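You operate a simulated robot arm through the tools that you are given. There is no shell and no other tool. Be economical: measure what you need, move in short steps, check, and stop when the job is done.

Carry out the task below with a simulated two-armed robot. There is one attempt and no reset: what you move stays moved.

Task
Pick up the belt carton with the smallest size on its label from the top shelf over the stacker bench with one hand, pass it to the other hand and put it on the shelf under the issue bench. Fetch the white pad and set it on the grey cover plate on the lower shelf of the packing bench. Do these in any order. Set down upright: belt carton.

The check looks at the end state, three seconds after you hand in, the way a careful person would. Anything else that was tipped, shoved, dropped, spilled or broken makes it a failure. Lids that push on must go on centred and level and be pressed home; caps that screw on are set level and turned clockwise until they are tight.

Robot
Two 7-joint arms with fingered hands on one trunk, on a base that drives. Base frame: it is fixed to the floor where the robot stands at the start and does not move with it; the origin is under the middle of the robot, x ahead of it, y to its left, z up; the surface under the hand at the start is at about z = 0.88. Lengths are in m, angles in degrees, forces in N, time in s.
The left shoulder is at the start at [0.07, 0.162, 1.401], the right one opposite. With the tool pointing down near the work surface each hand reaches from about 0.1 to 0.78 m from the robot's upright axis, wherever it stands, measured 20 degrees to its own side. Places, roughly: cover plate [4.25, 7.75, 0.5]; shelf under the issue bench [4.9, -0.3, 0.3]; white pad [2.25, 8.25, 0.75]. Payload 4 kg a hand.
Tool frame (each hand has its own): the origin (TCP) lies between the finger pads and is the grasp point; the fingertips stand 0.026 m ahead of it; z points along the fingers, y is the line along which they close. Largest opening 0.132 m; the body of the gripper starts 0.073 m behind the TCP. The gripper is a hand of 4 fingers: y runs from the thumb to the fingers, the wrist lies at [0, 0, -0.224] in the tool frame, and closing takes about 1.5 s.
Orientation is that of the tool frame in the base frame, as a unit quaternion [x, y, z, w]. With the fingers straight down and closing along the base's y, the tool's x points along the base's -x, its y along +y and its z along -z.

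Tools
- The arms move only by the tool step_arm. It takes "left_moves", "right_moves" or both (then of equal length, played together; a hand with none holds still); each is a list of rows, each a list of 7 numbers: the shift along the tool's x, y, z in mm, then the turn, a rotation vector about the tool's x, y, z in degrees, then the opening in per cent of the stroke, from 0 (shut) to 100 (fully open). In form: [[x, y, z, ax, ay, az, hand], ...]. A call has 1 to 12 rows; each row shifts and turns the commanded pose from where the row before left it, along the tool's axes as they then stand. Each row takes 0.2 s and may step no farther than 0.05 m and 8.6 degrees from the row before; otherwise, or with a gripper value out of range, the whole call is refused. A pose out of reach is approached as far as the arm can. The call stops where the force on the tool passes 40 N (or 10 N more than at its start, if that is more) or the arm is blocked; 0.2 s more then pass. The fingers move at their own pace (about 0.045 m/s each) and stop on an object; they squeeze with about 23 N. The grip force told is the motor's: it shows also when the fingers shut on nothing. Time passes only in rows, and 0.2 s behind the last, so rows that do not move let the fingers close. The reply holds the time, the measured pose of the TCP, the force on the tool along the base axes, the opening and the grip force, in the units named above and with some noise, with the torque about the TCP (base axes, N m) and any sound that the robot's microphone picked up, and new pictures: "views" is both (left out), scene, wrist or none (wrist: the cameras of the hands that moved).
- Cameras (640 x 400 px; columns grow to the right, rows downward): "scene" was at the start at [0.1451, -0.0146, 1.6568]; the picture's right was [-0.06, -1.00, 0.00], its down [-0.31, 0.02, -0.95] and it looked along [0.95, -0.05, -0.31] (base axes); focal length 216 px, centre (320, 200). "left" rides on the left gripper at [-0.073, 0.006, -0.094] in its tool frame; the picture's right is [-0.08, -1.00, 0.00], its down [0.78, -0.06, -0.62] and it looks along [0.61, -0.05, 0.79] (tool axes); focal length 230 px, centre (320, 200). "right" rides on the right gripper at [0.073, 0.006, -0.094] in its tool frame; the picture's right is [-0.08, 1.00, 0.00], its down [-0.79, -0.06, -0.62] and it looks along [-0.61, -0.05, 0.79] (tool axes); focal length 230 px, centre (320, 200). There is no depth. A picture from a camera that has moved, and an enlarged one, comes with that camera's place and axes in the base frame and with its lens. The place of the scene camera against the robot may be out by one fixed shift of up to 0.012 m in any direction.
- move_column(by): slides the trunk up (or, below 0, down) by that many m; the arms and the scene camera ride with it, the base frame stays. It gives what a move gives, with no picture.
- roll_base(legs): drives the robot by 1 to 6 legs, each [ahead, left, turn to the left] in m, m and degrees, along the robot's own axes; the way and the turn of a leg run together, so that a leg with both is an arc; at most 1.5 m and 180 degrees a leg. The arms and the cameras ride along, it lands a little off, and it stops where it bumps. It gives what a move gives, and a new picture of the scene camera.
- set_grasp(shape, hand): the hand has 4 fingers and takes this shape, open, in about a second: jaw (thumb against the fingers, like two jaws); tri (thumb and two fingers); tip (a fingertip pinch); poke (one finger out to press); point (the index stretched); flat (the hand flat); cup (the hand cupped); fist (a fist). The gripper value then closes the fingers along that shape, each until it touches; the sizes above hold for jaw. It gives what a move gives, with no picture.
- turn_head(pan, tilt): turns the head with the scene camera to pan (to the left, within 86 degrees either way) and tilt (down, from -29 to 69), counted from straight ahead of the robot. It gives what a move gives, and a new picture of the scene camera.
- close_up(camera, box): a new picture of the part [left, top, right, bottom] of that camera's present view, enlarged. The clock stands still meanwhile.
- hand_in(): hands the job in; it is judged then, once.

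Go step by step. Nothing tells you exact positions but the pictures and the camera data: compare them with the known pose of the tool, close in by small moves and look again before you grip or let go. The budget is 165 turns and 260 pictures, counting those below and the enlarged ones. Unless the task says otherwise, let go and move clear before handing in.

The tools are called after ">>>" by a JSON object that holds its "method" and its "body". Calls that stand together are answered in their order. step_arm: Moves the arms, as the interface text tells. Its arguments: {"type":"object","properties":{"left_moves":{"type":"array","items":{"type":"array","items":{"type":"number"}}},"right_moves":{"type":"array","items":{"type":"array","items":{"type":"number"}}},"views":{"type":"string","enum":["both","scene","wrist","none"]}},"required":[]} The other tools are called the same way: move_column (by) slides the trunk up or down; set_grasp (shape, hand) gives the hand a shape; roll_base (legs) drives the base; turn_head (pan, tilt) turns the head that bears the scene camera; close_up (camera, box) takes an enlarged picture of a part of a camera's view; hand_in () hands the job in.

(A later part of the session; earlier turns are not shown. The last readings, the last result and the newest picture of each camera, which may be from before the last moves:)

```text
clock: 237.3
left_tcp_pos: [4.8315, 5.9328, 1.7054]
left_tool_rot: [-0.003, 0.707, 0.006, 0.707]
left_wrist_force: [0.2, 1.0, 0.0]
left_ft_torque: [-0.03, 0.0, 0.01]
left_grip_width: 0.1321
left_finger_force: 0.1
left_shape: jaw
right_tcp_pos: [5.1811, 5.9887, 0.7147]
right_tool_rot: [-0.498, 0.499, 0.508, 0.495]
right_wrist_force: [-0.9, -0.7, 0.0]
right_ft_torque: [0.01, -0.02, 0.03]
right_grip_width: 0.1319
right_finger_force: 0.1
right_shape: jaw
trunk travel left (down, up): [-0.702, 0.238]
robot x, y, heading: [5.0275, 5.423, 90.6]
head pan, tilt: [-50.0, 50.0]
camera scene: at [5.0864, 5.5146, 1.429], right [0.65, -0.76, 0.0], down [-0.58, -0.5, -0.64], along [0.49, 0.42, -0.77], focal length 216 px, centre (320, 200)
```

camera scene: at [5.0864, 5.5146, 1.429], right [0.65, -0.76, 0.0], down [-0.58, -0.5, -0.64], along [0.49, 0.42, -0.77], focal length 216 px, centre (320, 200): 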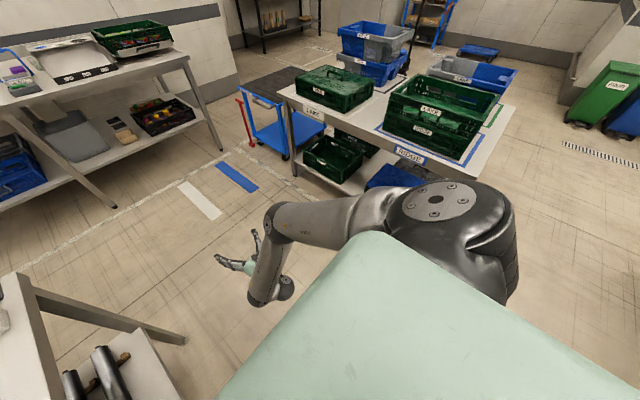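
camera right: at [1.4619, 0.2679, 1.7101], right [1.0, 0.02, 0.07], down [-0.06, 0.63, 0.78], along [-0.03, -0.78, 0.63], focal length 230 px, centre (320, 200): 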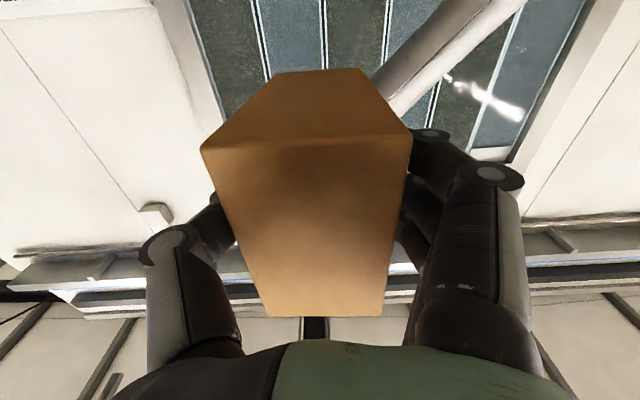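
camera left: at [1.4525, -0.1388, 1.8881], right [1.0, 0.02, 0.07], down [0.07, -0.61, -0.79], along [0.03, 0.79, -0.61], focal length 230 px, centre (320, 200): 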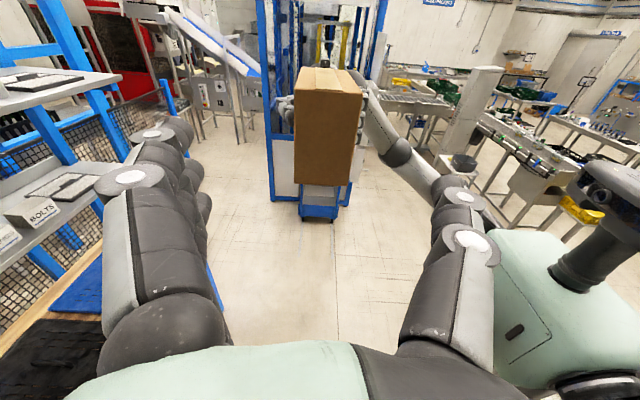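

The torso's left side is probably touching the small table's edge (x≈4.72). I'll shift right 0.15 m, raise the trunk, and continue.

>>> {"method": "roll_base", "body": {"legs": [[-0.05, -0.15, 0]]}}

>>> {"method": "move_column", "body": {"by": 0.2}}

>>> {"method": "turn_head", "body": {"pan": 45, "tilt": 25}}

>>> {"method": "roll_base", "body": {"legs": [[1.1, 0, 0]]}}

```text
clock: 238.7
left_tcp_pos: [4.9803, 5.8851, 1.7048]
left_tool_rot: [-0.004, 0.706, 0.006, 0.708]
left_wrist_force: [-0.6, -1.0, -0.1]
left_ft_torque: [-0.01, -0.01, 0.02]
left_grip_width: 0.1317
left_finger_force: 0.1
left_shape: jaw
right_tcp_pos: [5.3299, 5.9397, 0.7146]
right_tool_rot: [-0.498, 0.499, 0.507, 0.495]
right_wrist_force: [0.9, 0.5, 0.1]
right_ft_torque: [-0.01, -0.01, -0.01]
right_grip_width: 0.1319
right_finger_force: 0.1
right_shape: jaw
trunk travel left (down, up): [-0.702, 0.238]
robot x, y, heading: [5.1755, 5.374, 90.5]
head pan, tilt: [-50.0, 50.0]
camera scene: at [5.2349, 5.4664, 1.429], right [0.65, -0.76, 0.0], down [-0.58, -0.5, -0.64], along [0.49, 0.42, -0.77], focal length 216 px, centre (320, 200)
```

scene: 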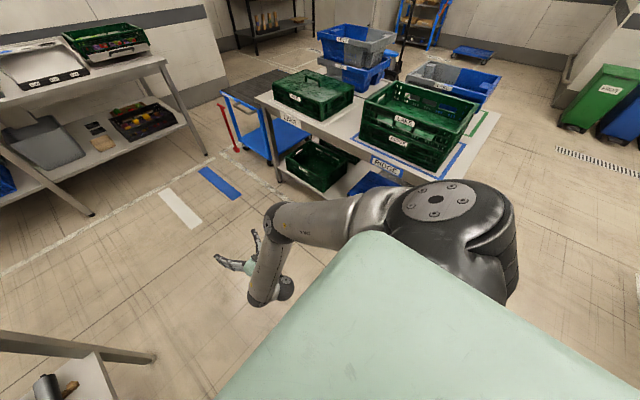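

```text
clock: 240.9
left_tcp_pos: [4.9812, 5.8848, 1.9063]
left_tool_rot: [-0.003, 0.707, 0.006, 0.707]
left_wrist_force: [-0.1, 0.2, -0.1]
left_ft_torque: [-0.02, 0.03, 0.02]
left_grip_width: 0.1321
left_finger_force: 0.2
left_shape: jaw
right_tcp_pos: [5.3303, 5.9388, 0.9156]
right_tool_rot: [-0.499, 0.499, 0.508, 0.495]
right_wrist_force: [0.3, 0.6, -0.7]
right_ft_torque: [0.02, -0.01, 0.0]
right_grip_width: 0.1321
right_finger_force: 0.0
right_shape: jaw
trunk travel left (down, up): [-0.902, 0.038]
robot x, y, heading: [5.1804, 5.3708, 90.2]
head pan, tilt: [-50.0, 50.0]
```

```text
clock: 242.6
left_tcp_pos: [4.9822, 5.8836, 1.9043]
left_tool_rot: [-0.003, 0.707, 0.005, 0.707]
left_wrist_force: [0.6, -0.7, 0.1]
left_ft_torque: [-0.05, 0.01, -0.04]
left_grip_width: 0.132
left_finger_force: 0.1
left_shape: jaw
right_tcp_pos: [5.3302, 5.9412, 0.9155]
right_tool_rot: [-0.498, 0.499, 0.509, 0.494]
right_wrist_force: [0.3, -0.4, 0.2]
right_ft_torque: [0.02, 0.02, 0.01]
right_grip_width: 0.132
right_finger_force: 0.1
right_shape: jaw
trunk travel left (down, up): [-0.902, 0.038]
robot x, y, heading: [5.1786, 5.3758, 90.3]
head pan, tilt: [45.0, 25.0]
camera scene: at [5.1127, 5.4805, 1.6665], right [0.7, 0.71, 0.0], down [0.3, -0.3, -0.91], along [-0.65, 0.64, -0.42], focal length 216 px, centre (320, 200)
```

scene: 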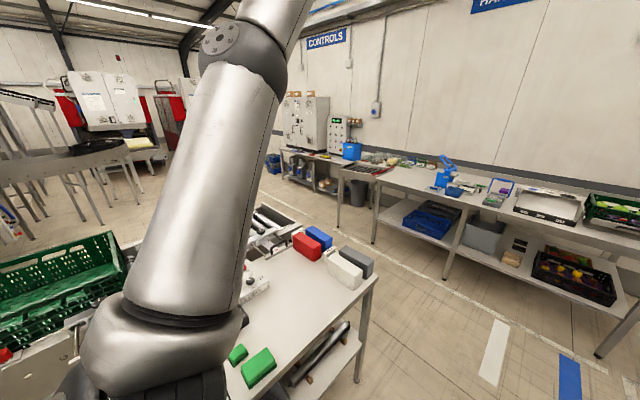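

```text
clock: 248.2
left_tcp_pos: [4.9628, 6.9744, 1.9056]
left_tool_rot: [-0.007, 0.707, 0.009, 0.707]
left_wrist_force: [1.0, 0.7, -0.6]
left_ft_torque: [0.0, 0.0, 0.02]
left_grip_width: 0.1317
left_finger_force: 0.1
left_shape: jaw
right_tcp_pos: [5.3108, 7.0336, 0.917]
right_tool_rot: [-0.5, 0.497, 0.51, 0.493]
right_wrist_force: [-0.7, 0.2, -0.9]
right_ft_torque: [0.01, 0.01, 0.04]
right_grip_width: 0.1317
right_finger_force: 0.1
right_shape: jaw
trunk travel left (down, up): [-0.902, 0.038]
robot x, y, heading: [5.1645, 6.4724, 91.0]
head pan, tilt: [45.0, 25.0]
camera scene: at [5.0981, 6.5724, 1.6666], right [0.69, 0.72, 0.0], down [0.3, -0.29, -0.91], along [-0.65, 0.63, -0.42], focal length 216 px, centre (320, 200)
```

scene: 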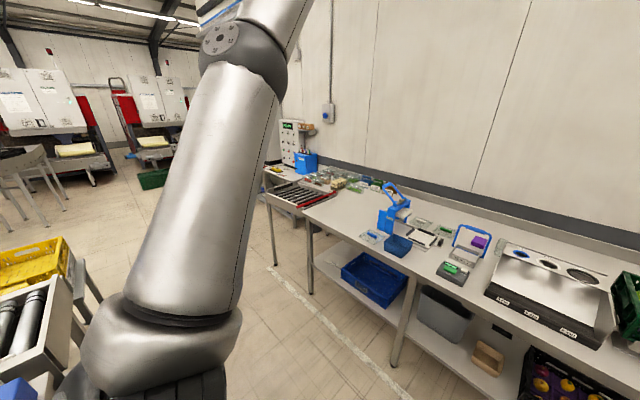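

The packing bench is ahead-left. The corridor between it and the small table is free, so I'll strafe left along it towards the controls bench.

>>> {"method": "roll_base", "body": {"legs": [[0.15, 0, -1], [0, 0.9, 0]]}}

>>> {"method": "turn_head", "body": {"pan": 0, "tilt": 40}}

```text
clock: 253.9
left_tcp_pos: [4.0802, 7.126, 1.9064]
left_tool_rot: [-0.001, 0.707, 0.003, 0.707]
left_wrist_force: [-0.5, -0.1, 0.1]
left_ft_torque: [0.0, -0.01, 0.03]
left_grip_width: 0.1321
left_finger_force: 0.1
left_shape: jaw
right_tcp_pos: [4.428, 7.1809, 0.9151]
right_tool_rot: [-0.496, 0.501, 0.506, 0.496]
right_wrist_force: [1.3, -0.2, -0.1]
right_ft_torque: [0.01, -0.02, 0.03]
right_grip_width: 0.1319
right_finger_force: 0.0
right_shape: jaw
trunk travel left (down, up): [-0.902, 0.038]
robot x, y, heading: [4.2724, 6.6141, 90.3]
head pan, tilt: [45.0, 25.0]
camera scene: at [4.2088, 6.7224, 1.6666], right [0.71, 0.71, 0.0], down [0.3, -0.3, -0.91], along [-0.64, 0.64, -0.42], focal length 216 px, centre (320, 200)
```

scene: 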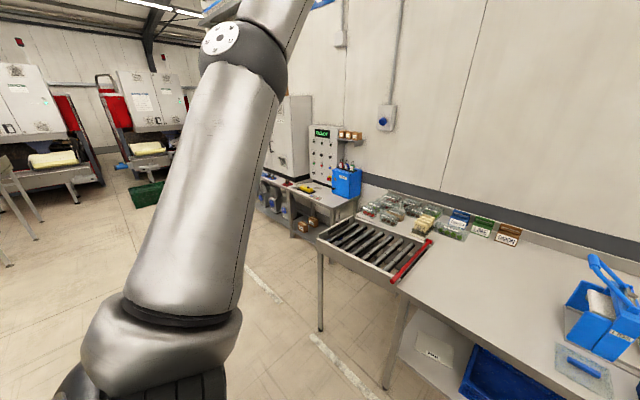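

```text
clock: 255.0
left_tcp_pos: [4.08, 7.1271, 1.9057]
left_tool_rot: [-0.002, 0.707, 0.004, 0.707]
left_wrist_force: [0.2, -0.1, -0.1]
left_ft_torque: [-0.05, -0.01, -0.03]
left_grip_width: 0.132
left_finger_force: 0.2
left_shape: jaw
right_tcp_pos: [4.4278, 7.1811, 0.9156]
right_tool_rot: [-0.497, 0.5, 0.506, 0.496]
right_wrist_force: [0.2, -0.2, -0.5]
right_ft_torque: [0.01, 0.02, 0.02]
right_grip_width: 0.132
right_finger_force: 0.1
right_shape: jaw
trunk travel left (down, up): [-0.902, 0.038]
robot x, y, heading: [4.2709, 6.6162, 90.3]
head pan, tilt: [0.0, 40.0]
camera scene: at [4.2728, 6.7424, 1.6432], right [1.0, 0.0, 0.0], down [0.0, -0.64, -0.77], along [0.0, 0.77, -0.64], focal length 216 px, centre (320, 200)
```

scene: 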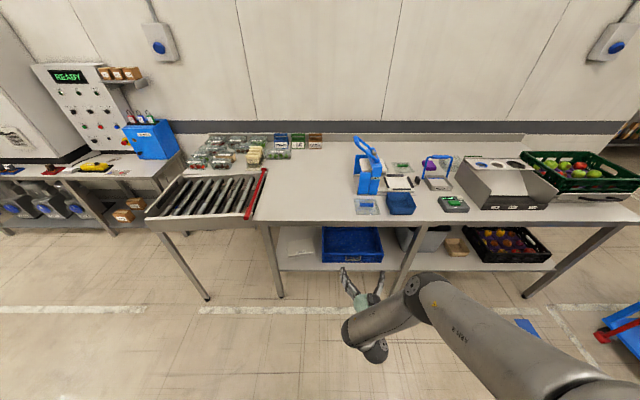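

>>> {"method": "close_up", "body": {"camera": "scene", "box": [250, 200, 410, 300]}}

>>> {"method": "turn_head", "body": {"pan": 60, "tilt": 20}}

```text
4.00 times, centred on (330, 250) of scene
camera zoom: at [4.2728, 6.7424, 1.6432], right [1.0, 0.0, 0.0], down [0.0, -0.64, -0.77], along [0.0, 0.77, -0.64], focal length 865 px, centre (280, 0)
```

zoom: 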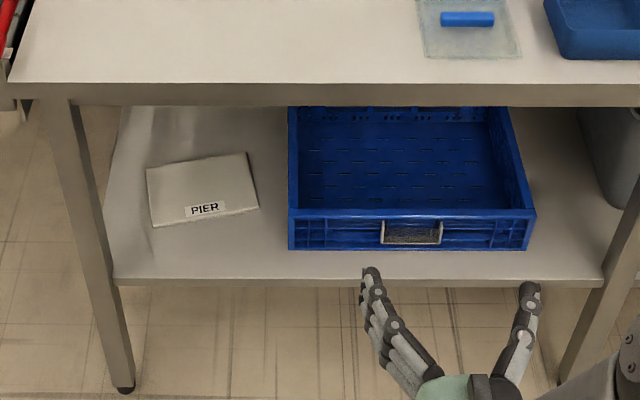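

```text
clock: 256.3
left_tcp_pos: [4.0794, 7.1281, 1.9053]
left_tool_rot: [0.0, 0.707, 0.003, 0.707]
left_wrist_force: [-0.6, -0.2, 0.4]
left_ft_torque: [-0.01, 0.03, 0.0]
left_grip_width: 0.1318
left_finger_force: 0.0
left_shape: jaw
right_tcp_pos: [4.4269, 7.1803, 0.9156]
right_tool_rot: [-0.497, 0.5, 0.505, 0.497]
right_wrist_force: [0.1, 0.3, 0.0]
right_ft_torque: [-0.01, -0.03, 0.01]
right_grip_width: 0.1319
right_finger_force: 0.1
right_shape: jaw
trunk travel left (down, up): [-0.902, 0.038]
robot x, y, heading: [4.2711, 6.6136, 89.9]
head pan, tilt: [60.0, 20.0]
camera scene: at [4.1922, 6.7039, 1.6746], right [0.5, 0.87, 0.0], down [0.3, -0.17, -0.94], along [-0.81, 0.47, -0.34], focal length 216 px, centre (320, 200)
```

scene: 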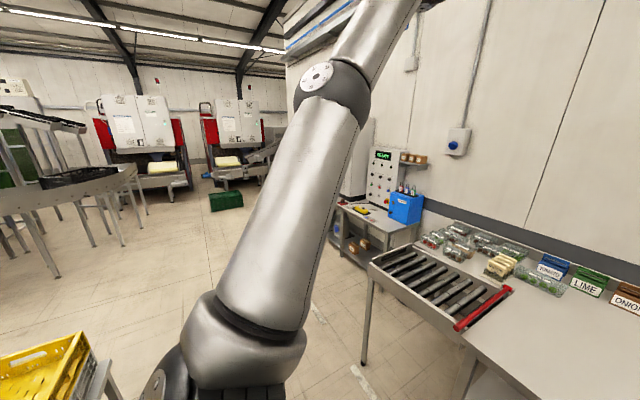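

The plate (labelled PIER) lies on the lower shelf at about (4.14, 7.63). Now I'll go on to the controls bench to find the white pad.

>>> {"method": "roll_base", "body": {"legs": [[0, 1.4, 0]]}}

>>> {"method": "turn_head", "body": {"pan": 20, "tilt": 35}}

```text
clock: 263.2
left_tcp_pos: [2.6815, 7.1249, 1.9058]
left_tool_rot: [-0.001, 0.708, 0.004, 0.707]
left_wrist_force: [-0.1, -0.2, -1.2]
left_ft_torque: [0.01, 0.01, 0.01]
left_grip_width: 0.1317
left_finger_force: 0.0
left_shape: jaw
right_tcp_pos: [3.0304, 7.1778, 0.9144]
right_tool_rot: [-0.496, 0.501, 0.506, 0.497]
right_wrist_force: [0.1, -0.1, -0.5]
right_ft_torque: [0.02, 0.0, 0.0]
right_grip_width: 0.1319
right_finger_force: 0.0
right_shape: jaw
trunk travel left (down, up): [-0.902, 0.038]
robot x, y, heading: [2.8704, 6.6153, 90.0]
head pan, tilt: [60.0, 20.0]
camera scene: at [2.7944, 6.7021, 1.6746], right [0.5, 0.87, 0.0], down [0.3, -0.17, -0.94], along [-0.81, 0.47, -0.34], focal length 216 px, centre (320, 200)
```

scene: 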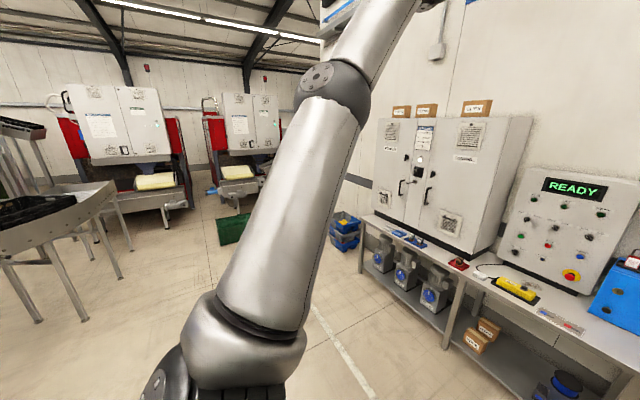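

```text
clock: 264.3
left_tcp_pos: [2.6828, 7.1244, 1.9063]
left_tool_rot: [0.0, 0.707, 0.003, 0.707]
left_wrist_force: [-1.1, 0.3, -0.6]
left_ft_torque: [0.03, 0.02, 0.01]
left_grip_width: 0.1319
left_finger_force: 0.0
left_shape: jaw
right_tcp_pos: [3.0308, 7.1787, 0.9157]
right_tool_rot: [-0.496, 0.501, 0.506, 0.497]
right_wrist_force: [-0.6, 0.5, 0.4]
right_ft_torque: [-0.03, -0.05, -0.02]
right_grip_width: 0.1319
right_finger_force: 0.0
right_shape: jaw
trunk travel left (down, up): [-0.902, 0.038]
robot x, y, heading: [2.8707, 6.6167, 90.0]
head pan, tilt: [20.0, 35.0]
camera scene: at [2.8441, 6.7383, 1.6508], right [0.94, 0.34, 0.0], down [0.2, -0.54, -0.82], along [-0.28, 0.77, -0.57], focal length 216 px, centre (320, 200)
```

scene: 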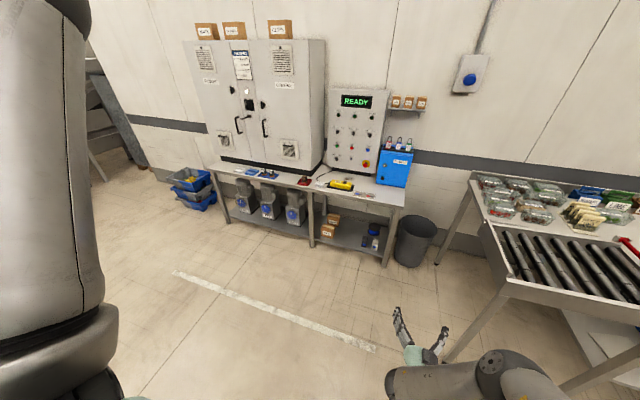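

>>> {"method": "close_up", "body": {"camera": "scene", "box": [220, 140, 420, 265]}}

```text
3.20 times, centred on (320, 202) of scene
camera zoom: at [2.8441, 6.7383, 1.6508], right [0.94, 0.34, 0.0], down [0.2, -0.54, -0.82], along [-0.28, 0.77, -0.57], focal length 692 px, centre (320, 192)
```

zoom: 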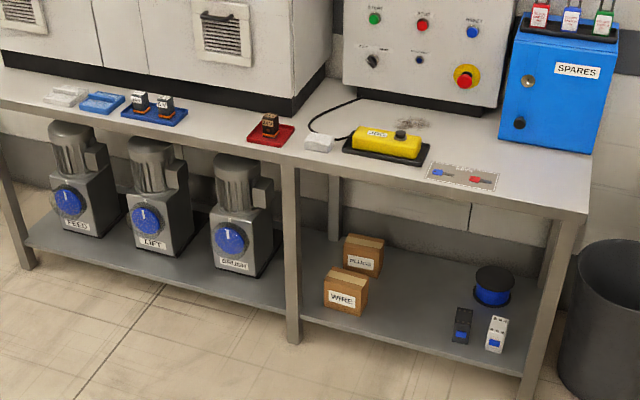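

The white pad is the small white block on the controls bench at about (2.32, 8.17). I'll use the left hand (camera on top): move it outward, yaw it back to point forward; and pull the right hand back.

>>> {"method": "step_arm", "body": {"left_moves": [[0, 25, -40, 0, 0, 0, 100], [0, 25, -40, 0, 0, 0, 100], [0, 25, -40, 0, 0, 0, 100], [0, 25, -40, 0, 0, 0, 100], [0, 0, -40, 0, 0, 0, 100], [0, 0, 0, -7.5, 0, 0, 100], [0, 0, 0, -7.5, 0, 0, 100], [0, 0, 0, -7.5, 0, 0, 100], [0, 0, 0, -7.5, 0, 0, 100], [0, 0, 0, -7.5, 0, 0, 100], [0, 0, 0, -7.5, 0, 0, 100], [0, 0, 0, -7.5, 0, 0, 100]], "right_moves": [[0, -20, -40, 0, 0, 0, 100], [0, -20, -40, 0, 0, 0, 100], [0, -20, -40, 0, 0, 0, 100], [0, -20, -40, 0, 0, 0, 100], [0, 0, -20, 0, 0, 0, 100], [0, 0, 0, 0, 0, 0, 100], [0, 0, 0, 0, 0, 0, 100], [0, 0, 0, 0, 0, 0, 100], [0, 0, 0, 0, 0, 0, 100], [0, 0, 0, 0, 0, 0, 100], [0, 0, 0, 0, 0, 0, 100], [0, 0, 0, 0, 0, 0, 100]], "views": "none"}}

>>> {"method": "step_arm", "body": {"left_moves": [[0, 0, 0, -7.5, 0, 0, 100], [0, 0, 0, -7.5, 0, 0, 100], [0, 0, 0, -7.5, 0, 0, 100], [0, 0, 0, -7.5, 0, 0, 100], [0, 0, 0, -7.5, 0, 0, 100]], "views": "scene"}}

```text
clock: 266.9
left_tcp_pos: [2.5996, 7.1556, 1.9027]
left_tool_rot: [-0.182, 0.683, 0.186, 0.682]
left_wrist_force: [0.3, -0.1, 0.3]
left_ft_torque: [-0.02, -0.03, -0.01]
left_grip_width: 0.132
left_finger_force: 0.0
left_shape: jaw
left hand out of reach, approached as far as the arm can: row 2, 3, 4, 5, 9, 10, 11, 12
right_tcp_pos: [3.0517, 7.1235, 0.8853]
right_tool_rot: [-0.495, 0.503, 0.504, 0.497]
right_wrist_force: [-0.2, 0.7, -0.6]
right_ft_torque: [0.0, -0.02, -0.03]
right_grip_width: 0.1319
right_finger_force: 0.0
right_shape: jaw
right hand out of reach, approached as far as the arm can: row 2, 3, 4, 5
trunk travel left (down, up): [-0.902, 0.038]
robot x, y, heading: [2.8731, 6.6125, 90.0]
head pan, tilt: [20.0, 35.0]
```

```text
clock: 268.1
left_tcp_pos: [2.6003, 7.1569, 1.9015]
left_tool_rot: [-0.181, 0.684, 0.184, 0.682]
left_wrist_force: [-0.3, -0.5, 0.0]
left_ft_torque: [-0.01, -0.01, -0.01]
left_grip_width: 0.1318
left_finger_force: 0.1
left_shape: jaw
left hand out of reach, approached as far as the arm can: row 1, 2, 3, 4, 5
right_tcp_pos: [3.0517, 7.1228, 0.8848]
right_tool_rot: [-0.496, 0.503, 0.503, 0.498]
right_wrist_force: [0.7, -0.4, 0.6]
right_ft_torque: [0.01, -0.01, -0.02]
right_grip_width: 0.1321
right_finger_force: 0.0
right_shape: jaw
trunk travel left (down, up): [-0.902, 0.038]
robot x, y, heading: [2.8721, 6.6137, 90.2]
head pan, tilt: [20.0, 35.0]
camera scene: at [2.844, 6.7382, 1.6507], right [0.94, 0.34, 0.0], down [0.2, -0.54, -0.82], along [-0.28, 0.77, -0.57], focal length 216 px, centre (320, 200)
```

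scene: 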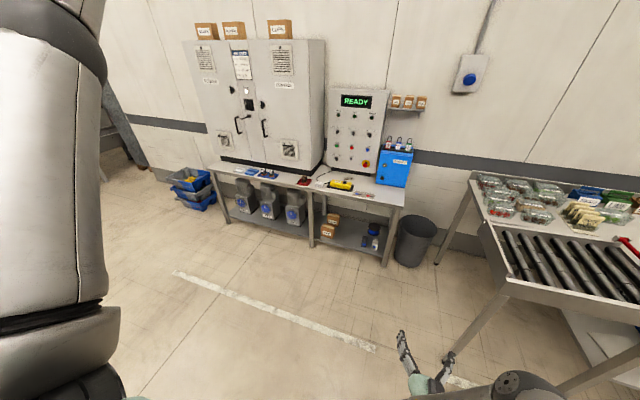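

Left is stuck too high and close; I'll lower and extend it, then finish the yaw.

>>> {"method": "step_arm", "body": {"left_moves": [[30, 36, -2, 0, 0, 0, 100], [30, 36, -2, 0, 0, 0, 100], [30, 36, -2, 0, 0, 0, 100], [30, 36, -2, 0, 0, 0, 100], [30, 10, -10, 0, 0, 0, 100], [0, 0, 0, -7.5, 0, 0, 100], [0, 0, 0, -7.5, 0, 0, 100], [0, 0, 0, -7.5, 0, 0, 100], [0, 0, 0, -7.5, 0, 0, 100], [0, 0, 0, -7.5, 0, 0, 100], [0, 0, 0, -7.5, 0, 0, 100], [0, 0, 0, -7.5, 0, 0, 100]], "views": "none"}}

```text
clock: 270.7
left_tcp_pos: [2.5077, 7.2804, 1.7518]
left_tool_rot: [-0.227, 0.67, 0.229, 0.669]
left_wrist_force: [0.7, -0.3, 0.2]
left_ft_torque: [0.0, 0.04, 0.02]
left_grip_width: 0.132
left_finger_force: 0.0
left_shape: jaw
left hand out of reach, approached as far as the arm can: row 7, 8, 9, 10, 11, 12
right_tcp_pos: [3.0522, 7.1233, 0.883]
right_tool_rot: [-0.495, 0.504, 0.503, 0.498]
right_wrist_force: [-0.6, 0.2, 0.5]
right_ft_torque: [0.02, 0.02, 0.0]
right_grip_width: 0.1317
right_finger_force: 0.0
right_shape: jaw
trunk travel left (down, up): [-0.902, 0.038]
robot x, y, heading: [2.8748, 6.6138, 90.0]
head pan, tilt: [20.0, 35.0]
```

>>> {"method": "step_arm", "body": {"left_moves": [[15, 28, -36, 0, 0, 0, 100], [15, 28, -36, 0, 0, 0, 100], [15, 20, -25, 0, 0, 0, 100], [0, 0, 0, -7.5, 0, 0, 100], [0, 0, 0, -7.5, 0, 0, 100], [0, 0, 0, -7.5, 0, 0, 100], [0, 0, 0, -7.5, 0, 0, 100], [0, 0, 0, -7.5, 0, 0, 100], [0, 0, 0, -7.5, 0, 0, 100], [0, 0, 0, -7.5, 0, 0, 100]], "views": "scene"}}

```text
clock: 272.9
left_tcp_pos: [2.3547, 7.2772, 1.7281]
left_tool_rot: [-0.483, 0.514, 0.486, 0.516]
left_wrist_force: [-0.3, -0.8, -0.4]
left_ft_torque: [-0.01, -0.02, 0.0]
left_grip_width: 0.1321
left_finger_force: 0.1
left_shape: jaw
left hand out of reach, approached as far as the arm can: row 5, 6, 7
right_tcp_pos: [3.0498, 7.1211, 0.8851]
right_tool_rot: [-0.497, 0.502, 0.504, 0.497]
right_wrist_force: [0.5, 0.7, 0.8]
right_ft_torque: [-0.01, -0.02, -0.03]
right_grip_width: 0.1317
right_finger_force: 0.0
right_shape: jaw
trunk travel left (down, up): [-0.902, 0.038]
robot x, y, heading: [2.8682, 6.6168, 89.9]
head pan, tilt: [20.0, 35.0]
camera scene: at [2.8411, 6.7364, 1.6509], right [0.94, 0.34, 0.0], down [0.2, -0.54, -0.82], along [-0.28, 0.77, -0.57], focal length 216 px, centre (320, 200)
```

scene: 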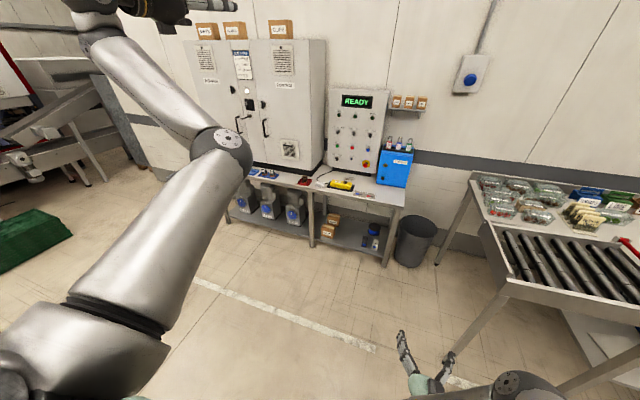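

Forward again. Now lower the left hand (arm) and correct the yaw.

>>> {"method": "step_arm", "body": {"left_moves": [[45, 0, 0, -3.5, 0, 0, 100], [45, 0, 0, 0, 0, 0, 100], [45, 0, 0, 0, 0, 0, 100], [45, 0, 0, 0, 0, 0, 100], [45, 0, 0, 0, 0, 0, 100], [45, 0, 0, 0, 0, 0, 100], [45, 0, 0, 0, 0, 0, 100], [45, 0, 0, 0, 0, 0, 100], [45, 0, 0, 0, 0, 0, 100], [45, 0, 0, 0, 0, 0, 100], [45, 0, 0, 0, 0, 0, 100], [45, 0, 0, 0, 0, 0, 100]], "views": "none"}}

>>> {"method": "step_arm", "body": {"left_moves": [[0, 0, 0, 0, 7, 0, 100], [0, 0, 0, 0, 7, 0, 100], [0, 0, 0, 0, 7, 0, 100], [0, 0, 0, 0, 7, 0, 100], [0, 0, 0, 0, 7, 0, 100], [0, 0, 0, 0, 5, 0, 100]], "views": "both"}}

```text
clock: 275.5
left_tcp_pos: [2.3552, 7.2799, 1.1877]
left_tool_rot: [-0.498, 0.501, 0.501, 0.501]
left_wrist_force: [-0.5, -0.2, 0.4]
left_ft_torque: [0.02, 0.05, -0.04]
left_grip_width: 0.1319
left_finger_force: 0.0
left_shape: jaw
right_tcp_pos: [3.051, 7.1245, 0.8846]
right_tool_rot: [-0.497, 0.503, 0.503, 0.497]
right_wrist_force: [1.0, 0.4, 0.4]
right_ft_torque: [0.0, 0.01, -0.02]
right_grip_width: 0.132
right_finger_force: 0.1
right_shape: jaw
trunk travel left (down, up): [-0.902, 0.038]
robot x, y, heading: [2.8718, 6.6156, 90.0]
head pan, tilt: [20.0, 35.0]
```

```text
clock: 276.9
left_tcp_pos: [2.3565, 7.2809, 1.187]
left_tool_rot: [-0.64, 0.641, 0.299, 0.299]
left_wrist_force: [-0.9, -0.2, -0.8]
left_ft_torque: [0.01, -0.02, -0.02]
left_grip_width: 0.132
left_finger_force: 0.1
left_shape: jaw
right_tcp_pos: [3.0519, 7.1233, 0.8846]
right_tool_rot: [-0.496, 0.503, 0.503, 0.498]
right_wrist_force: [0.6, -0.2, -0.5]
right_ft_torque: [0.01, -0.05, 0.03]
right_grip_width: 0.1321
right_finger_force: 0.0
right_shape: jaw
trunk travel left (down, up): [-0.902, 0.038]
robot x, y, heading: [2.8759, 6.6176, 89.8]
head pan, tilt: [20.0, 35.0]
camera scene: at [2.8432, 6.7382, 1.6507], right [0.94, 0.34, 0.0], down [0.2, -0.54, -0.82], along [-0.28, 0.77, -0.57], focal length 216 px, centre (320, 200)
camera left: at [2.3495, 7.256, 1.3039], right [1.0, 0.05, 0.06], down [0.06, -0.98, -0.21], along [0.05, 0.21, -0.98], focal length 230 px, centre (320, 200)
```

scene: 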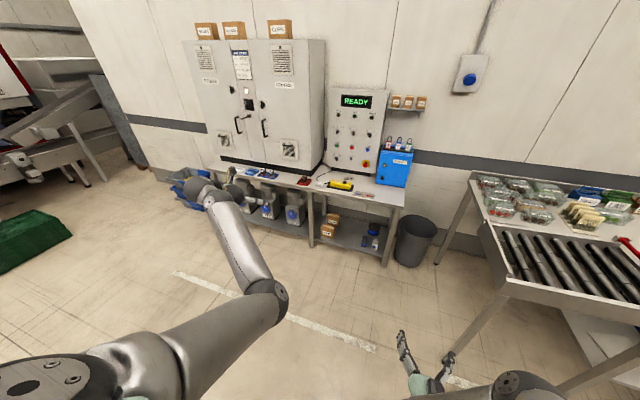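
left: 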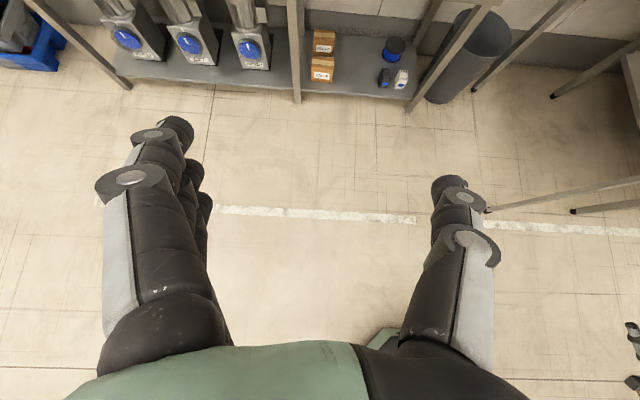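

Pitch is at 40° down. I'll bring the hand inward 0.18 m, so that the robot's right arm stays clear of the comb table, then lower the trunk and position.

>>> {"method": "step_arm", "body": {"left_moves": [[0, -45, 0, 0, 0, 0, 100], [0, -45, 0, 0, 0, 0, 100], [0, -45, 0, 0, 0, 0, 100], [0, -45, 0, 0, 0, 0, 100]], "right_moves": [[0, 30, 0, 0, 0, 0, 100], [0, 30, 0, 0, 0, 0, 100], [0, 30, 0, 0, 0, 0, 100], [0, 30, 0, 0, 0, 0, 100]], "views": "none"}}

>>> {"method": "move_column", "body": {"by": -0.2}}

>>> {"method": "roll_base", "body": {"legs": [[0, 0.22, 0], [0.6, 0, 0]]}}

>>> {"method": "turn_head", "body": {"pan": 15, "tilt": 40}}

```text
clock: 277.9
left_tcp_pos: [2.5355, 7.2799, 1.1901]
left_tool_rot: [-0.639, 0.642, 0.3, 0.3]
left_wrist_force: [0.7, -0.7, 0.0]
left_ft_torque: [0.03, 0.01, 0.02]
left_grip_width: 0.1317
left_finger_force: 0.1
left_shape: jaw
right_tcp_pos: [2.9318, 7.1214, 0.8871]
right_tool_rot: [-0.496, 0.5, 0.506, 0.497]
right_wrist_force: [-0.7, 0.2, 0.6]
right_ft_torque: [0.02, 0.0, -0.01]
right_grip_width: 0.1321
right_finger_force: 0.1
right_shape: jaw
trunk travel left (down, up): [-0.902, 0.038]
robot x, y, heading: [2.8752, 6.6188, 90.0]
head pan, tilt: [20.0, 35.0]
```

```text
clock: 280.1
left_tcp_pos: [2.5359, 7.2804, 0.9895]
left_tool_rot: [-0.64, 0.641, 0.301, 0.299]
left_wrist_force: [-0.1, -0.5, -0.1]
left_ft_torque: [-0.04, -0.03, -0.04]
left_grip_width: 0.132
left_finger_force: 0.0
left_shape: jaw
right_tcp_pos: [2.9317, 7.1217, 0.6866]
right_tool_rot: [-0.497, 0.501, 0.505, 0.497]
right_wrist_force: [-0.8, -0.3, -0.2]
right_ft_torque: [0.01, 0.0, -0.01]
right_grip_width: 0.1319
right_finger_force: 0.1
right_shape: jaw
trunk travel left (down, up): [-0.702, 0.238]
robot x, y, heading: [2.8732, 6.6156, 90.1]
head pan, tilt: [20.0, 35.0]
```

```text
clock: 284.8
left_tcp_pos: [2.313, 7.8797, 0.9874]
left_tool_rot: [-0.639, 0.641, 0.3, 0.3]
left_wrist_force: [0.1, -0.4, -0.4]
left_ft_torque: [0.02, 0.0, 0.04]
left_grip_width: 0.132
left_finger_force: 0.1
left_shape: jaw
right_tcp_pos: [2.7075, 7.7199, 0.6867]
right_tool_rot: [-0.497, 0.501, 0.505, 0.497]
right_wrist_force: [0.2, -0.6, 0.2]
right_ft_torque: [0.01, 0.0, 0.04]
right_grip_width: 0.1316
right_finger_force: 0.0
right_shape: jaw
trunk travel left (down, up): [-0.702, 0.238]
robot x, y, heading: [2.6497, 7.2141, 90.1]
head pan, tilt: [20.0, 35.0]
camera scene: at [2.6203, 7.3381, 1.4507], right [0.94, 0.34, 0.0], down [0.2, -0.54, -0.82], along [-0.28, 0.77, -0.57], focal length 216 px, centre (320, 200)
```

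scene: 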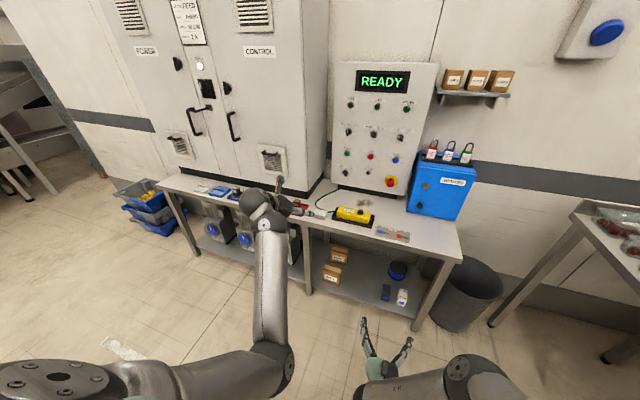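

```text
clock: 285.4
left_tcp_pos: [2.3127, 7.8807, 0.9879]
left_tool_rot: [-0.64, 0.641, 0.301, 0.3]
left_wrist_force: [0.7, 0.7, -0.9]
left_ft_torque: [-0.02, 0.02, 0.03]
left_grip_width: 0.1319
left_finger_force: 0.0
left_shape: jaw
right_tcp_pos: [2.7069, 7.7216, 0.6873]
right_tool_rot: [-0.497, 0.501, 0.505, 0.498]
right_wrist_force: [-0.3, 0.9, 1.1]
right_ft_torque: [-0.01, 0.01, 0.01]
right_grip_width: 0.132
right_finger_force: 0.0
right_shape: jaw
trunk travel left (down, up): [-0.702, 0.238]
robot x, y, heading: [2.6521, 7.2131, 89.9]
head pan, tilt: [15.0, 40.0]
camera scene: at [2.6283, 7.3374, 1.4432], right [0.97, 0.26, 0.0], down [0.17, -0.62, -0.77], along [-0.2, 0.74, -0.64], focal length 216 px, centre (320, 200)
```

scene: 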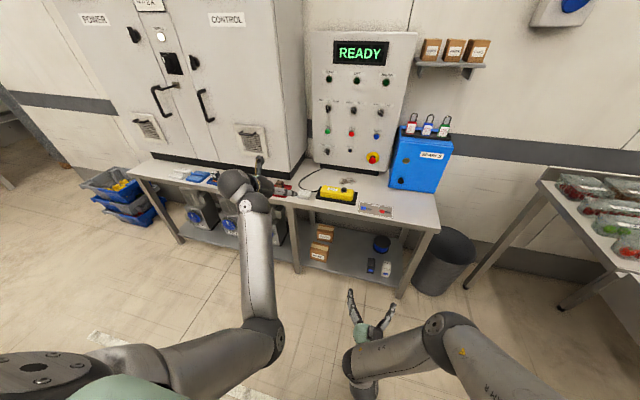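

>>> {"method": "close_up", "body": {"camera": "left", "box": [0, 0, 640, 400]}}

>>> {"method": "close_up", "body": {"camera": "scene", "box": [220, 150, 420, 275]}}

```text
1.00 times, centred on (320, 200) of left (not enlarged: the box is as wide or as high as the picture)
camera zoom: at [2.3057, 7.855, 1.1042], right [1.0, 0.05, 0.06], down [0.06, -0.98, -0.21], along [0.05, 0.21, -0.98], focal length 230 px, centre (320, 200)
```

zoom: 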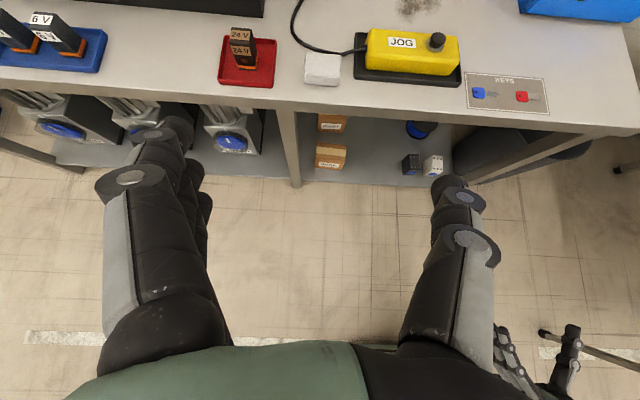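

```text
3.20 times, centred on (320, 212) of scene
camera zoom: at [2.6283, 7.3374, 1.4432], right [0.97, 0.26, 0.0], down [0.17, -0.62, -0.77], along [-0.2, 0.74, -0.64], focal length 692 px, centre (320, 160)
```

zoom: 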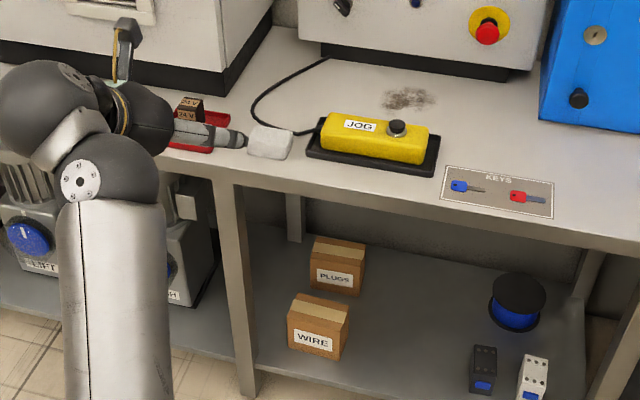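

The pad is ≈0.063 × 0.05 × 0.025 m, at about (2.317, 8.165), between the red tray and the JOG pendant. I'll extend the left hand 0.1 m forward and steepen to 70° for a fingertip grip.

>>> {"method": "step_arm", "body": {"left_moves": [[-25.7, 0, 30.6, 0, 0, 0, 100], [-25.7, 0, 30.6, 0, 0, 0, 100], [0, 0, 0, 0, 7.5, 0, 100], [0, 0, 0, 0, 7.5, 0, 100], [0, 0, 0, 0, 7.5, 0, 100], [0, 0, 0, 0, 7.5, 0, 100], [-37.6, 0, 13.7, 0, 0, 0, 100], [-37.6, 0, 13.7, 0, 0, 0, 65], [0, 0, 0, 0, 0, 0, 65], [0, 0, 0, 0, 0, 0, 65]], "views": "wrist"}}

```text
clock: 287.6
left_tcp_pos: [2.3119, 8.042, 0.9891]
left_tool_rot: [-0.695, 0.697, 0.125, 0.124]
left_wrist_force: [0.3, -0.6, -1.1]
left_ft_torque: [-0.02, 0.01, -0.03]
left_grip_width: 0.0866
left_finger_force: 0.0
left_shape: jaw
right_tcp_pos: [2.7083, 7.7213, 0.6864]
right_tool_rot: [-0.497, 0.501, 0.505, 0.497]
right_wrist_force: [0.3, -0.6, -0.5]
right_ft_torque: [0.01, 0.0, -0.01]
right_grip_width: 0.1317
right_finger_force: 0.0
right_shape: jaw
trunk travel left (down, up): [-0.702, 0.238]
robot x, y, heading: [2.6514, 7.214, 90.2]
head pan, tilt: [15.0, 40.0]
camera left: at [2.3055, 8.0778, 1.1015], right [1.0, 0.07, 0.02], down [0.06, -0.95, 0.31], along [0.05, -0.31, -0.95], focal length 230 px, centre (320, 200)
```

left: 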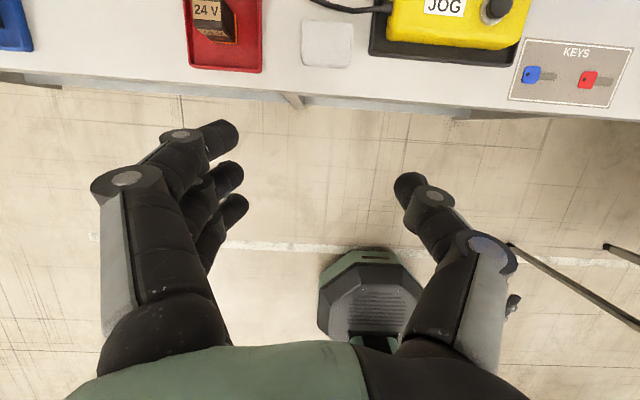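

Pad centre (2.318, 8.183), top z≈0.74. Lower the trunk and drive the hand over it.

>>> {"method": "move_column", "body": {"by": -0.15}}

>>> {"method": "roll_base", "body": {"legs": [[0.136, -0.004, 0]]}}

>>> {"method": "step_arm", "body": {"left_moves": [[0, 0, 0, 0, 0, 0, 59], [0, 0, 0, 0, 0, 0, 59], [0, 0, 0, 0, 0, 0, 59]], "views": "wrist"}}

```text
clock: 289.4
left_tcp_pos: [2.3111, 8.0409, 0.8383]
left_tool_rot: [-0.696, 0.697, 0.124, 0.123]
left_wrist_force: [-0.5, 0.1, -0.9]
left_ft_torque: [0.02, 0.0, 0.01]
left_grip_width: 0.0864
left_finger_force: 0.0
left_shape: jaw
right_tcp_pos: [2.7082, 7.7221, 0.5363]
right_tool_rot: [-0.496, 0.501, 0.506, 0.497]
right_wrist_force: [-0.2, -0.1, 0.0]
right_ft_torque: [0.03, 0.0, -0.02]
right_grip_width: 0.132
right_finger_force: 0.0
right_shape: jaw
trunk travel left (down, up): [-0.552, 0.388]
robot x, y, heading: [2.6515, 7.2166, 89.9]
head pan, tilt: [15.0, 40.0]
```

```text
clock: 290.7
left_tcp_pos: [2.3155, 8.1765, 0.8361]
left_tool_rot: [-0.696, 0.697, 0.123, 0.122]
left_wrist_force: [0.0, 0.0, 0.8]
left_ft_torque: [-0.01, -0.02, 0.01]
left_grip_width: 0.0867
left_finger_force: 0.1
left_shape: jaw
right_tcp_pos: [2.7116, 7.8566, 0.5358]
right_tool_rot: [-0.497, 0.501, 0.505, 0.497]
right_wrist_force: [0.6, -0.3, 1.1]
right_ft_torque: [0.02, -0.02, 0.01]
right_grip_width: 0.1321
right_finger_force: 0.0
right_shape: jaw
trunk travel left (down, up): [-0.552, 0.388]
robot x, y, heading: [2.6509, 7.3486, 89.9]
head pan, tilt: [15.0, 40.0]
camera scene: at [2.6324, 7.4738, 1.2931], right [0.97, 0.26, 0.0], down [0.17, -0.62, -0.77], along [-0.2, 0.74, -0.64], focal length 216 px, centre (320, 200)
```

scene: 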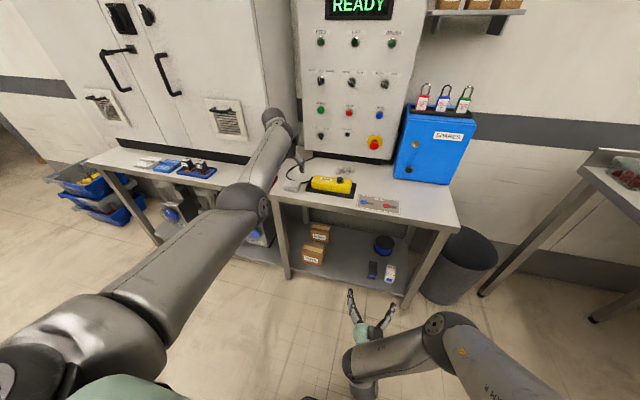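

```text
clock: 291.5
left_tcp_pos: [2.3161, 8.1767, 0.8395]
left_tool_rot: [-0.696, 0.697, 0.124, 0.124]
left_wrist_force: [-0.3, -0.2, 0.5]
left_ft_torque: [0.01, -0.03, 0.0]
left_grip_width: 0.0786
left_finger_force: 0.0
left_shape: jaw
right_tcp_pos: [2.7112, 7.856, 0.5366]
right_tool_rot: [-0.496, 0.501, 0.505, 0.498]
right_wrist_force: [0.0, 0.5, 0.0]
right_ft_torque: [-0.04, -0.01, -0.03]
right_grip_width: 0.1318
right_finger_force: 0.1
right_shape: jaw
trunk travel left (down, up): [-0.552, 0.388]
robot x, y, heading: [2.6553, 7.3488, 90.1]
head pan, tilt: [15.0, 40.0]
camera left: at [2.3089, 8.2126, 0.9517], right [1.0, 0.07, 0.02], down [0.06, -0.95, 0.31], along [0.05, -0.31, -0.95], focal length 230 px, centre (320, 200)
```

left: 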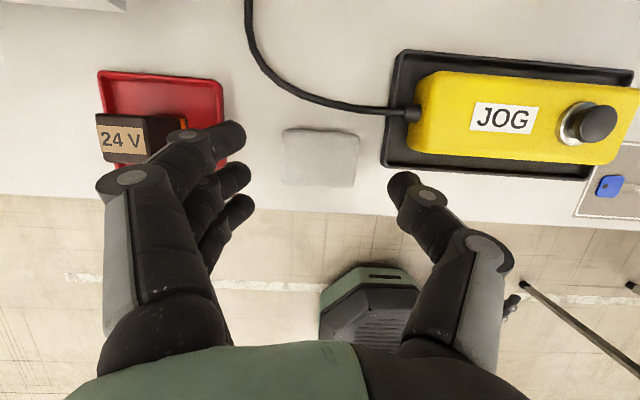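

Fingers bracket the pad well. Descend 0.06 first and look.

>>> {"method": "step_arm", "body": {"left_moves": [[10.3, 0, 28.2, 0, 0, 0, 59], [10.3, 0, 28.2, 0, 0, 0, 59]], "views": "wrist"}}

>>> {"method": "close_up", "body": {"camera": "scene", "box": [260, 140, 380, 215]}}

```text
clock: 292.1
left_tcp_pos: [2.3152, 8.177, 0.7788]
left_tool_rot: [-0.695, 0.697, 0.125, 0.123]
left_wrist_force: [0.4, -0.1, 0.2]
left_ft_torque: [0.0, 0.01, -0.02]
left_grip_width: 0.0784
left_finger_force: 0.0
left_shape: jaw
right_tcp_pos: [2.7108, 7.8572, 0.5379]
right_tool_rot: [-0.496, 0.502, 0.505, 0.498]
right_wrist_force: [0.3, 0.0, 0.4]
right_ft_torque: [0.01, 0.0, -0.01]
right_grip_width: 0.132
right_finger_force: 0.0
right_shape: jaw
trunk travel left (down, up): [-0.552, 0.388]
robot x, y, heading: [2.6487, 7.3479, 89.6]
head pan, tilt: [15.0, 40.0]
camera left: at [2.3089, 8.2135, 0.8915], right [1.0, 0.07, 0.02], down [0.06, -0.95, 0.31], along [0.04, -0.31, -0.95], focal length 230 px, centre (320, 200)
```

left: 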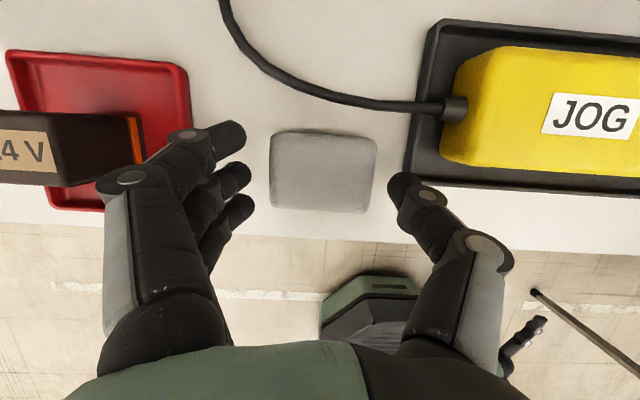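

```text
5.33 times, centred on (320, 178) of scene
camera zoom: at [2.6321, 7.473, 1.2932], right [0.97, 0.26, 0.0], down [0.17, -0.62, -0.77], along [-0.2, 0.74, -0.64], focal length 1154 px, centre (320, 320)
```

zoom: 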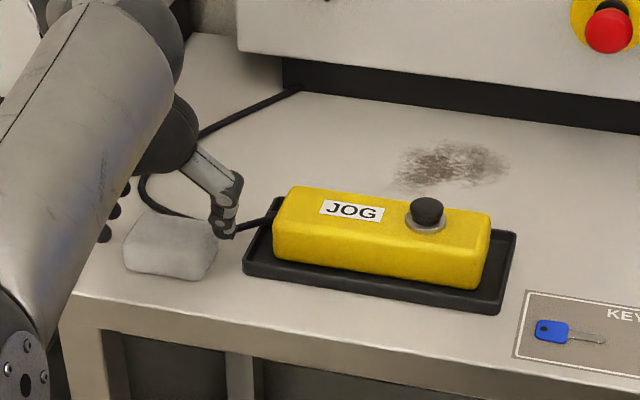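

Aligned (pad centre x≈2.315). Lower another 2 cm and close gently.

>>> {"method": "step_arm", "body": {"left_moves": [[3.4, 0, 9.4, 0, 0, 0, 59], [3.4, 0, 9.4, 0, 0, 0, 59], [0, 0, 0, 0, 0, 0, 59]], "views": "none"}}

>>> {"method": "close_up", "body": {"camera": "scene", "box": [260, 140, 380, 215]}}

```text
clock: 292.9
left_tcp_pos: [2.3156, 8.1775, 0.7585]
left_tool_rot: [-0.696, 0.697, 0.124, 0.122]
left_wrist_force: [0.3, 0.0, 0.2]
left_ft_torque: [0.0, -0.02, 0.04]
left_grip_width: 0.0783
left_finger_force: 0.1
left_shape: jaw
right_tcp_pos: [2.7109, 7.8566, 0.5362]
right_tool_rot: [-0.497, 0.501, 0.506, 0.497]
right_wrist_force: [-0.3, -0.2, 0.3]
right_ft_torque: [0.0, 0.0, 0.03]
right_grip_width: 0.1317
right_finger_force: 0.1
right_shape: jaw
trunk travel left (down, up): [-0.552, 0.388]
robot x, y, heading: [2.6518, 7.3526, 90.1]
head pan, tilt: [15.0, 40.0]
```

```text
5.33 times, centred on (320, 178) of scene
camera zoom: at [2.6323, 7.4727, 1.2932], right [0.97, 0.26, 0.0], down [0.17, -0.62, -0.77], along [-0.2, 0.74, -0.64], focal length 1154 px, centre (320, 320)
```

zoom: 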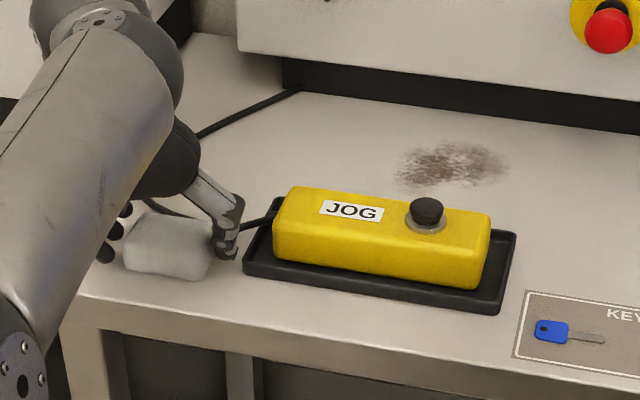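

>>> {"method": "step_arm", "body": {"left_moves": [[1.4, 0, 3.8, 0, 0, 0, 59], [0, 0, 0, 0, 0, 0, 45], [0, 0, 0, 0, 0, 0, 25], [0, 0, 0, 0, 0, 0, 0], [0, 0, 0, 0, 0, 0, 0], [0, 0, 0, 0, 0, 0, 0], [0, 0, 0, 0, 0, 0, 0]], "views": "wrist"}}

>>> {"method": "close_up", "body": {"camera": "scene", "box": [260, 140, 380, 215]}}

```text
clock: 294.5
left_tcp_pos: [2.3165, 8.1773, 0.7545]
left_tool_rot: [-0.696, 0.696, 0.125, 0.124]
left_wrist_force: [-0.7, -0.4, 1.8]
left_ft_torque: [-0.05, 0.09, -0.02]
left_grip_width: 0.0624
left_finger_force: 23.0
left_shape: jaw
right_tcp_pos: [2.7109, 7.8563, 0.5361]
right_tool_rot: [-0.496, 0.501, 0.506, 0.497]
right_wrist_force: [0.7, -0.4, -0.7]
right_ft_torque: [-0.02, 0.02, -0.01]
right_grip_width: 0.1318
right_finger_force: 0.0
right_shape: jaw
trunk travel left (down, up): [-0.552, 0.388]
robot x, y, heading: [2.6519, 7.3501, 89.9]
head pan, tilt: [15.0, 40.0]
camera left: at [2.3089, 8.213, 0.8681], right [1.0, 0.07, 0.02], down [0.06, -0.95, 0.31], along [0.05, -0.31, -0.95], focal length 230 px, centre (320, 200)
```

left: 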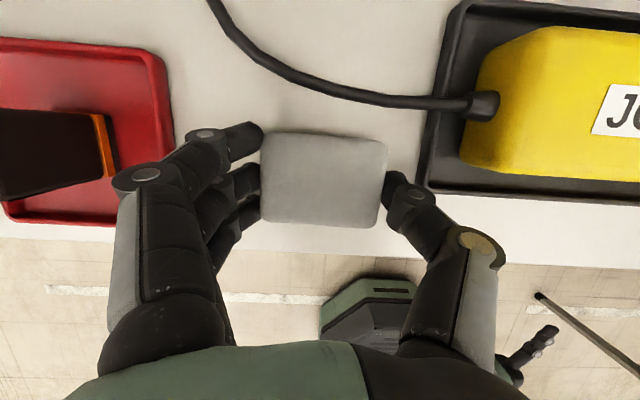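

```text
5.33 times, centred on (320, 178) of scene
camera zoom: at [2.6324, 7.4724, 1.2932], right [0.97, 0.26, 0.0], down [0.17, -0.62, -0.77], along [-0.2, 0.74, -0.64], focal length 1154 px, centre (320, 320)
```

zoom: 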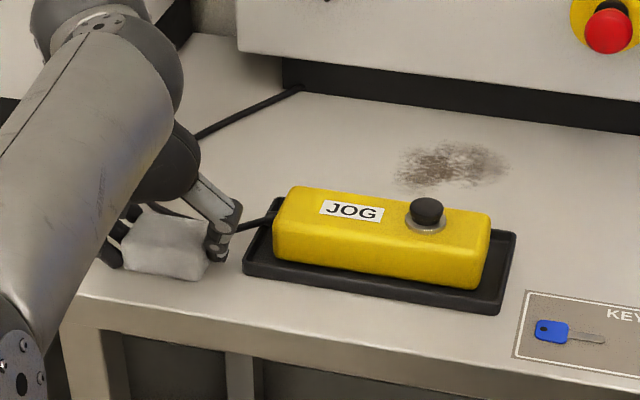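

Gripped at 0.062 m. Lift and check.

>>> {"method": "move_column", "body": {"by": 0.12}}

>>> {"method": "close_up", "body": {"camera": "left", "box": [100, 50, 580, 350]}}

>>> {"method": "close_up", "body": {"camera": "scene", "box": [220, 100, 380, 200]}}

```text
clock: 296.0
left_tcp_pos: [2.3151, 8.1767, 0.8744]
left_tool_rot: [-0.696, 0.696, 0.124, 0.123]
left_wrist_force: [0.6, -0.2, -0.1]
left_ft_torque: [0.0, -0.03, -0.02]
left_grip_width: 0.0623
left_finger_force: 23.1
left_shape: jaw
right_tcp_pos: [2.7109, 7.8557, 0.6555]
right_tool_rot: [-0.497, 0.501, 0.505, 0.497]
right_wrist_force: [1.0, -0.7, -0.6]
right_ft_torque: [0.0, -0.01, 0.0]
right_grip_width: 0.1321
right_finger_force: 0.0
right_shape: jaw
trunk travel left (down, up): [-0.672, 0.268]
robot x, y, heading: [2.6535, 7.3481, 90.1]
head pan, tilt: [15.0, 40.0]
```

```text
1.33 times, centred on (340, 200) of left
camera zoom: at [2.3088, 8.2134, 0.9873], right [1.0, 0.07, 0.02], down [0.06, -0.95, 0.31], along [0.05, -0.31, -0.95], focal length 307 px, centre (293, 200)
```

zoom: 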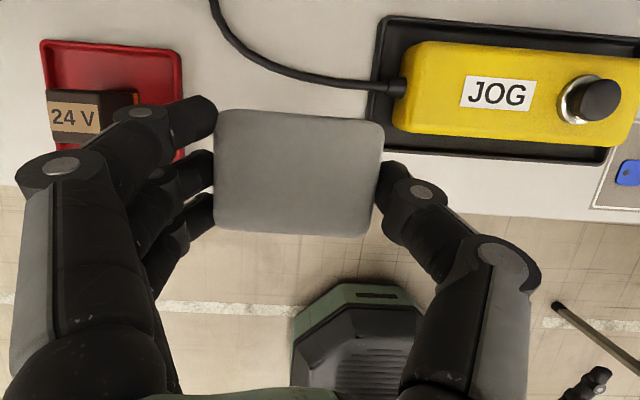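

```text
4.00 times, centred on (300, 150) of scene
camera zoom: at [2.6322, 7.473, 1.4131], right [0.97, 0.26, 0.0], down [0.17, -0.62, -0.77], along [-0.2, 0.74, -0.64], focal length 865 px, centre (400, 400)
```

zoom: 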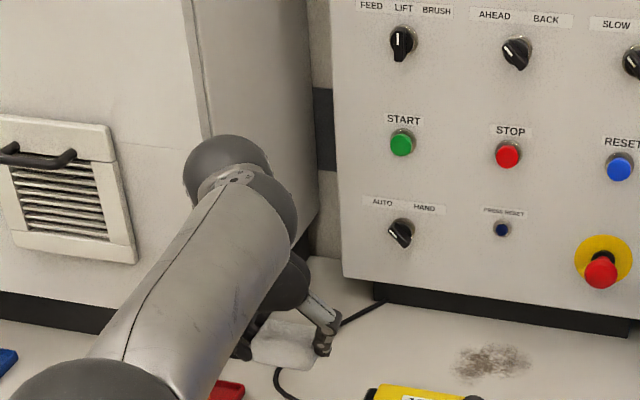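

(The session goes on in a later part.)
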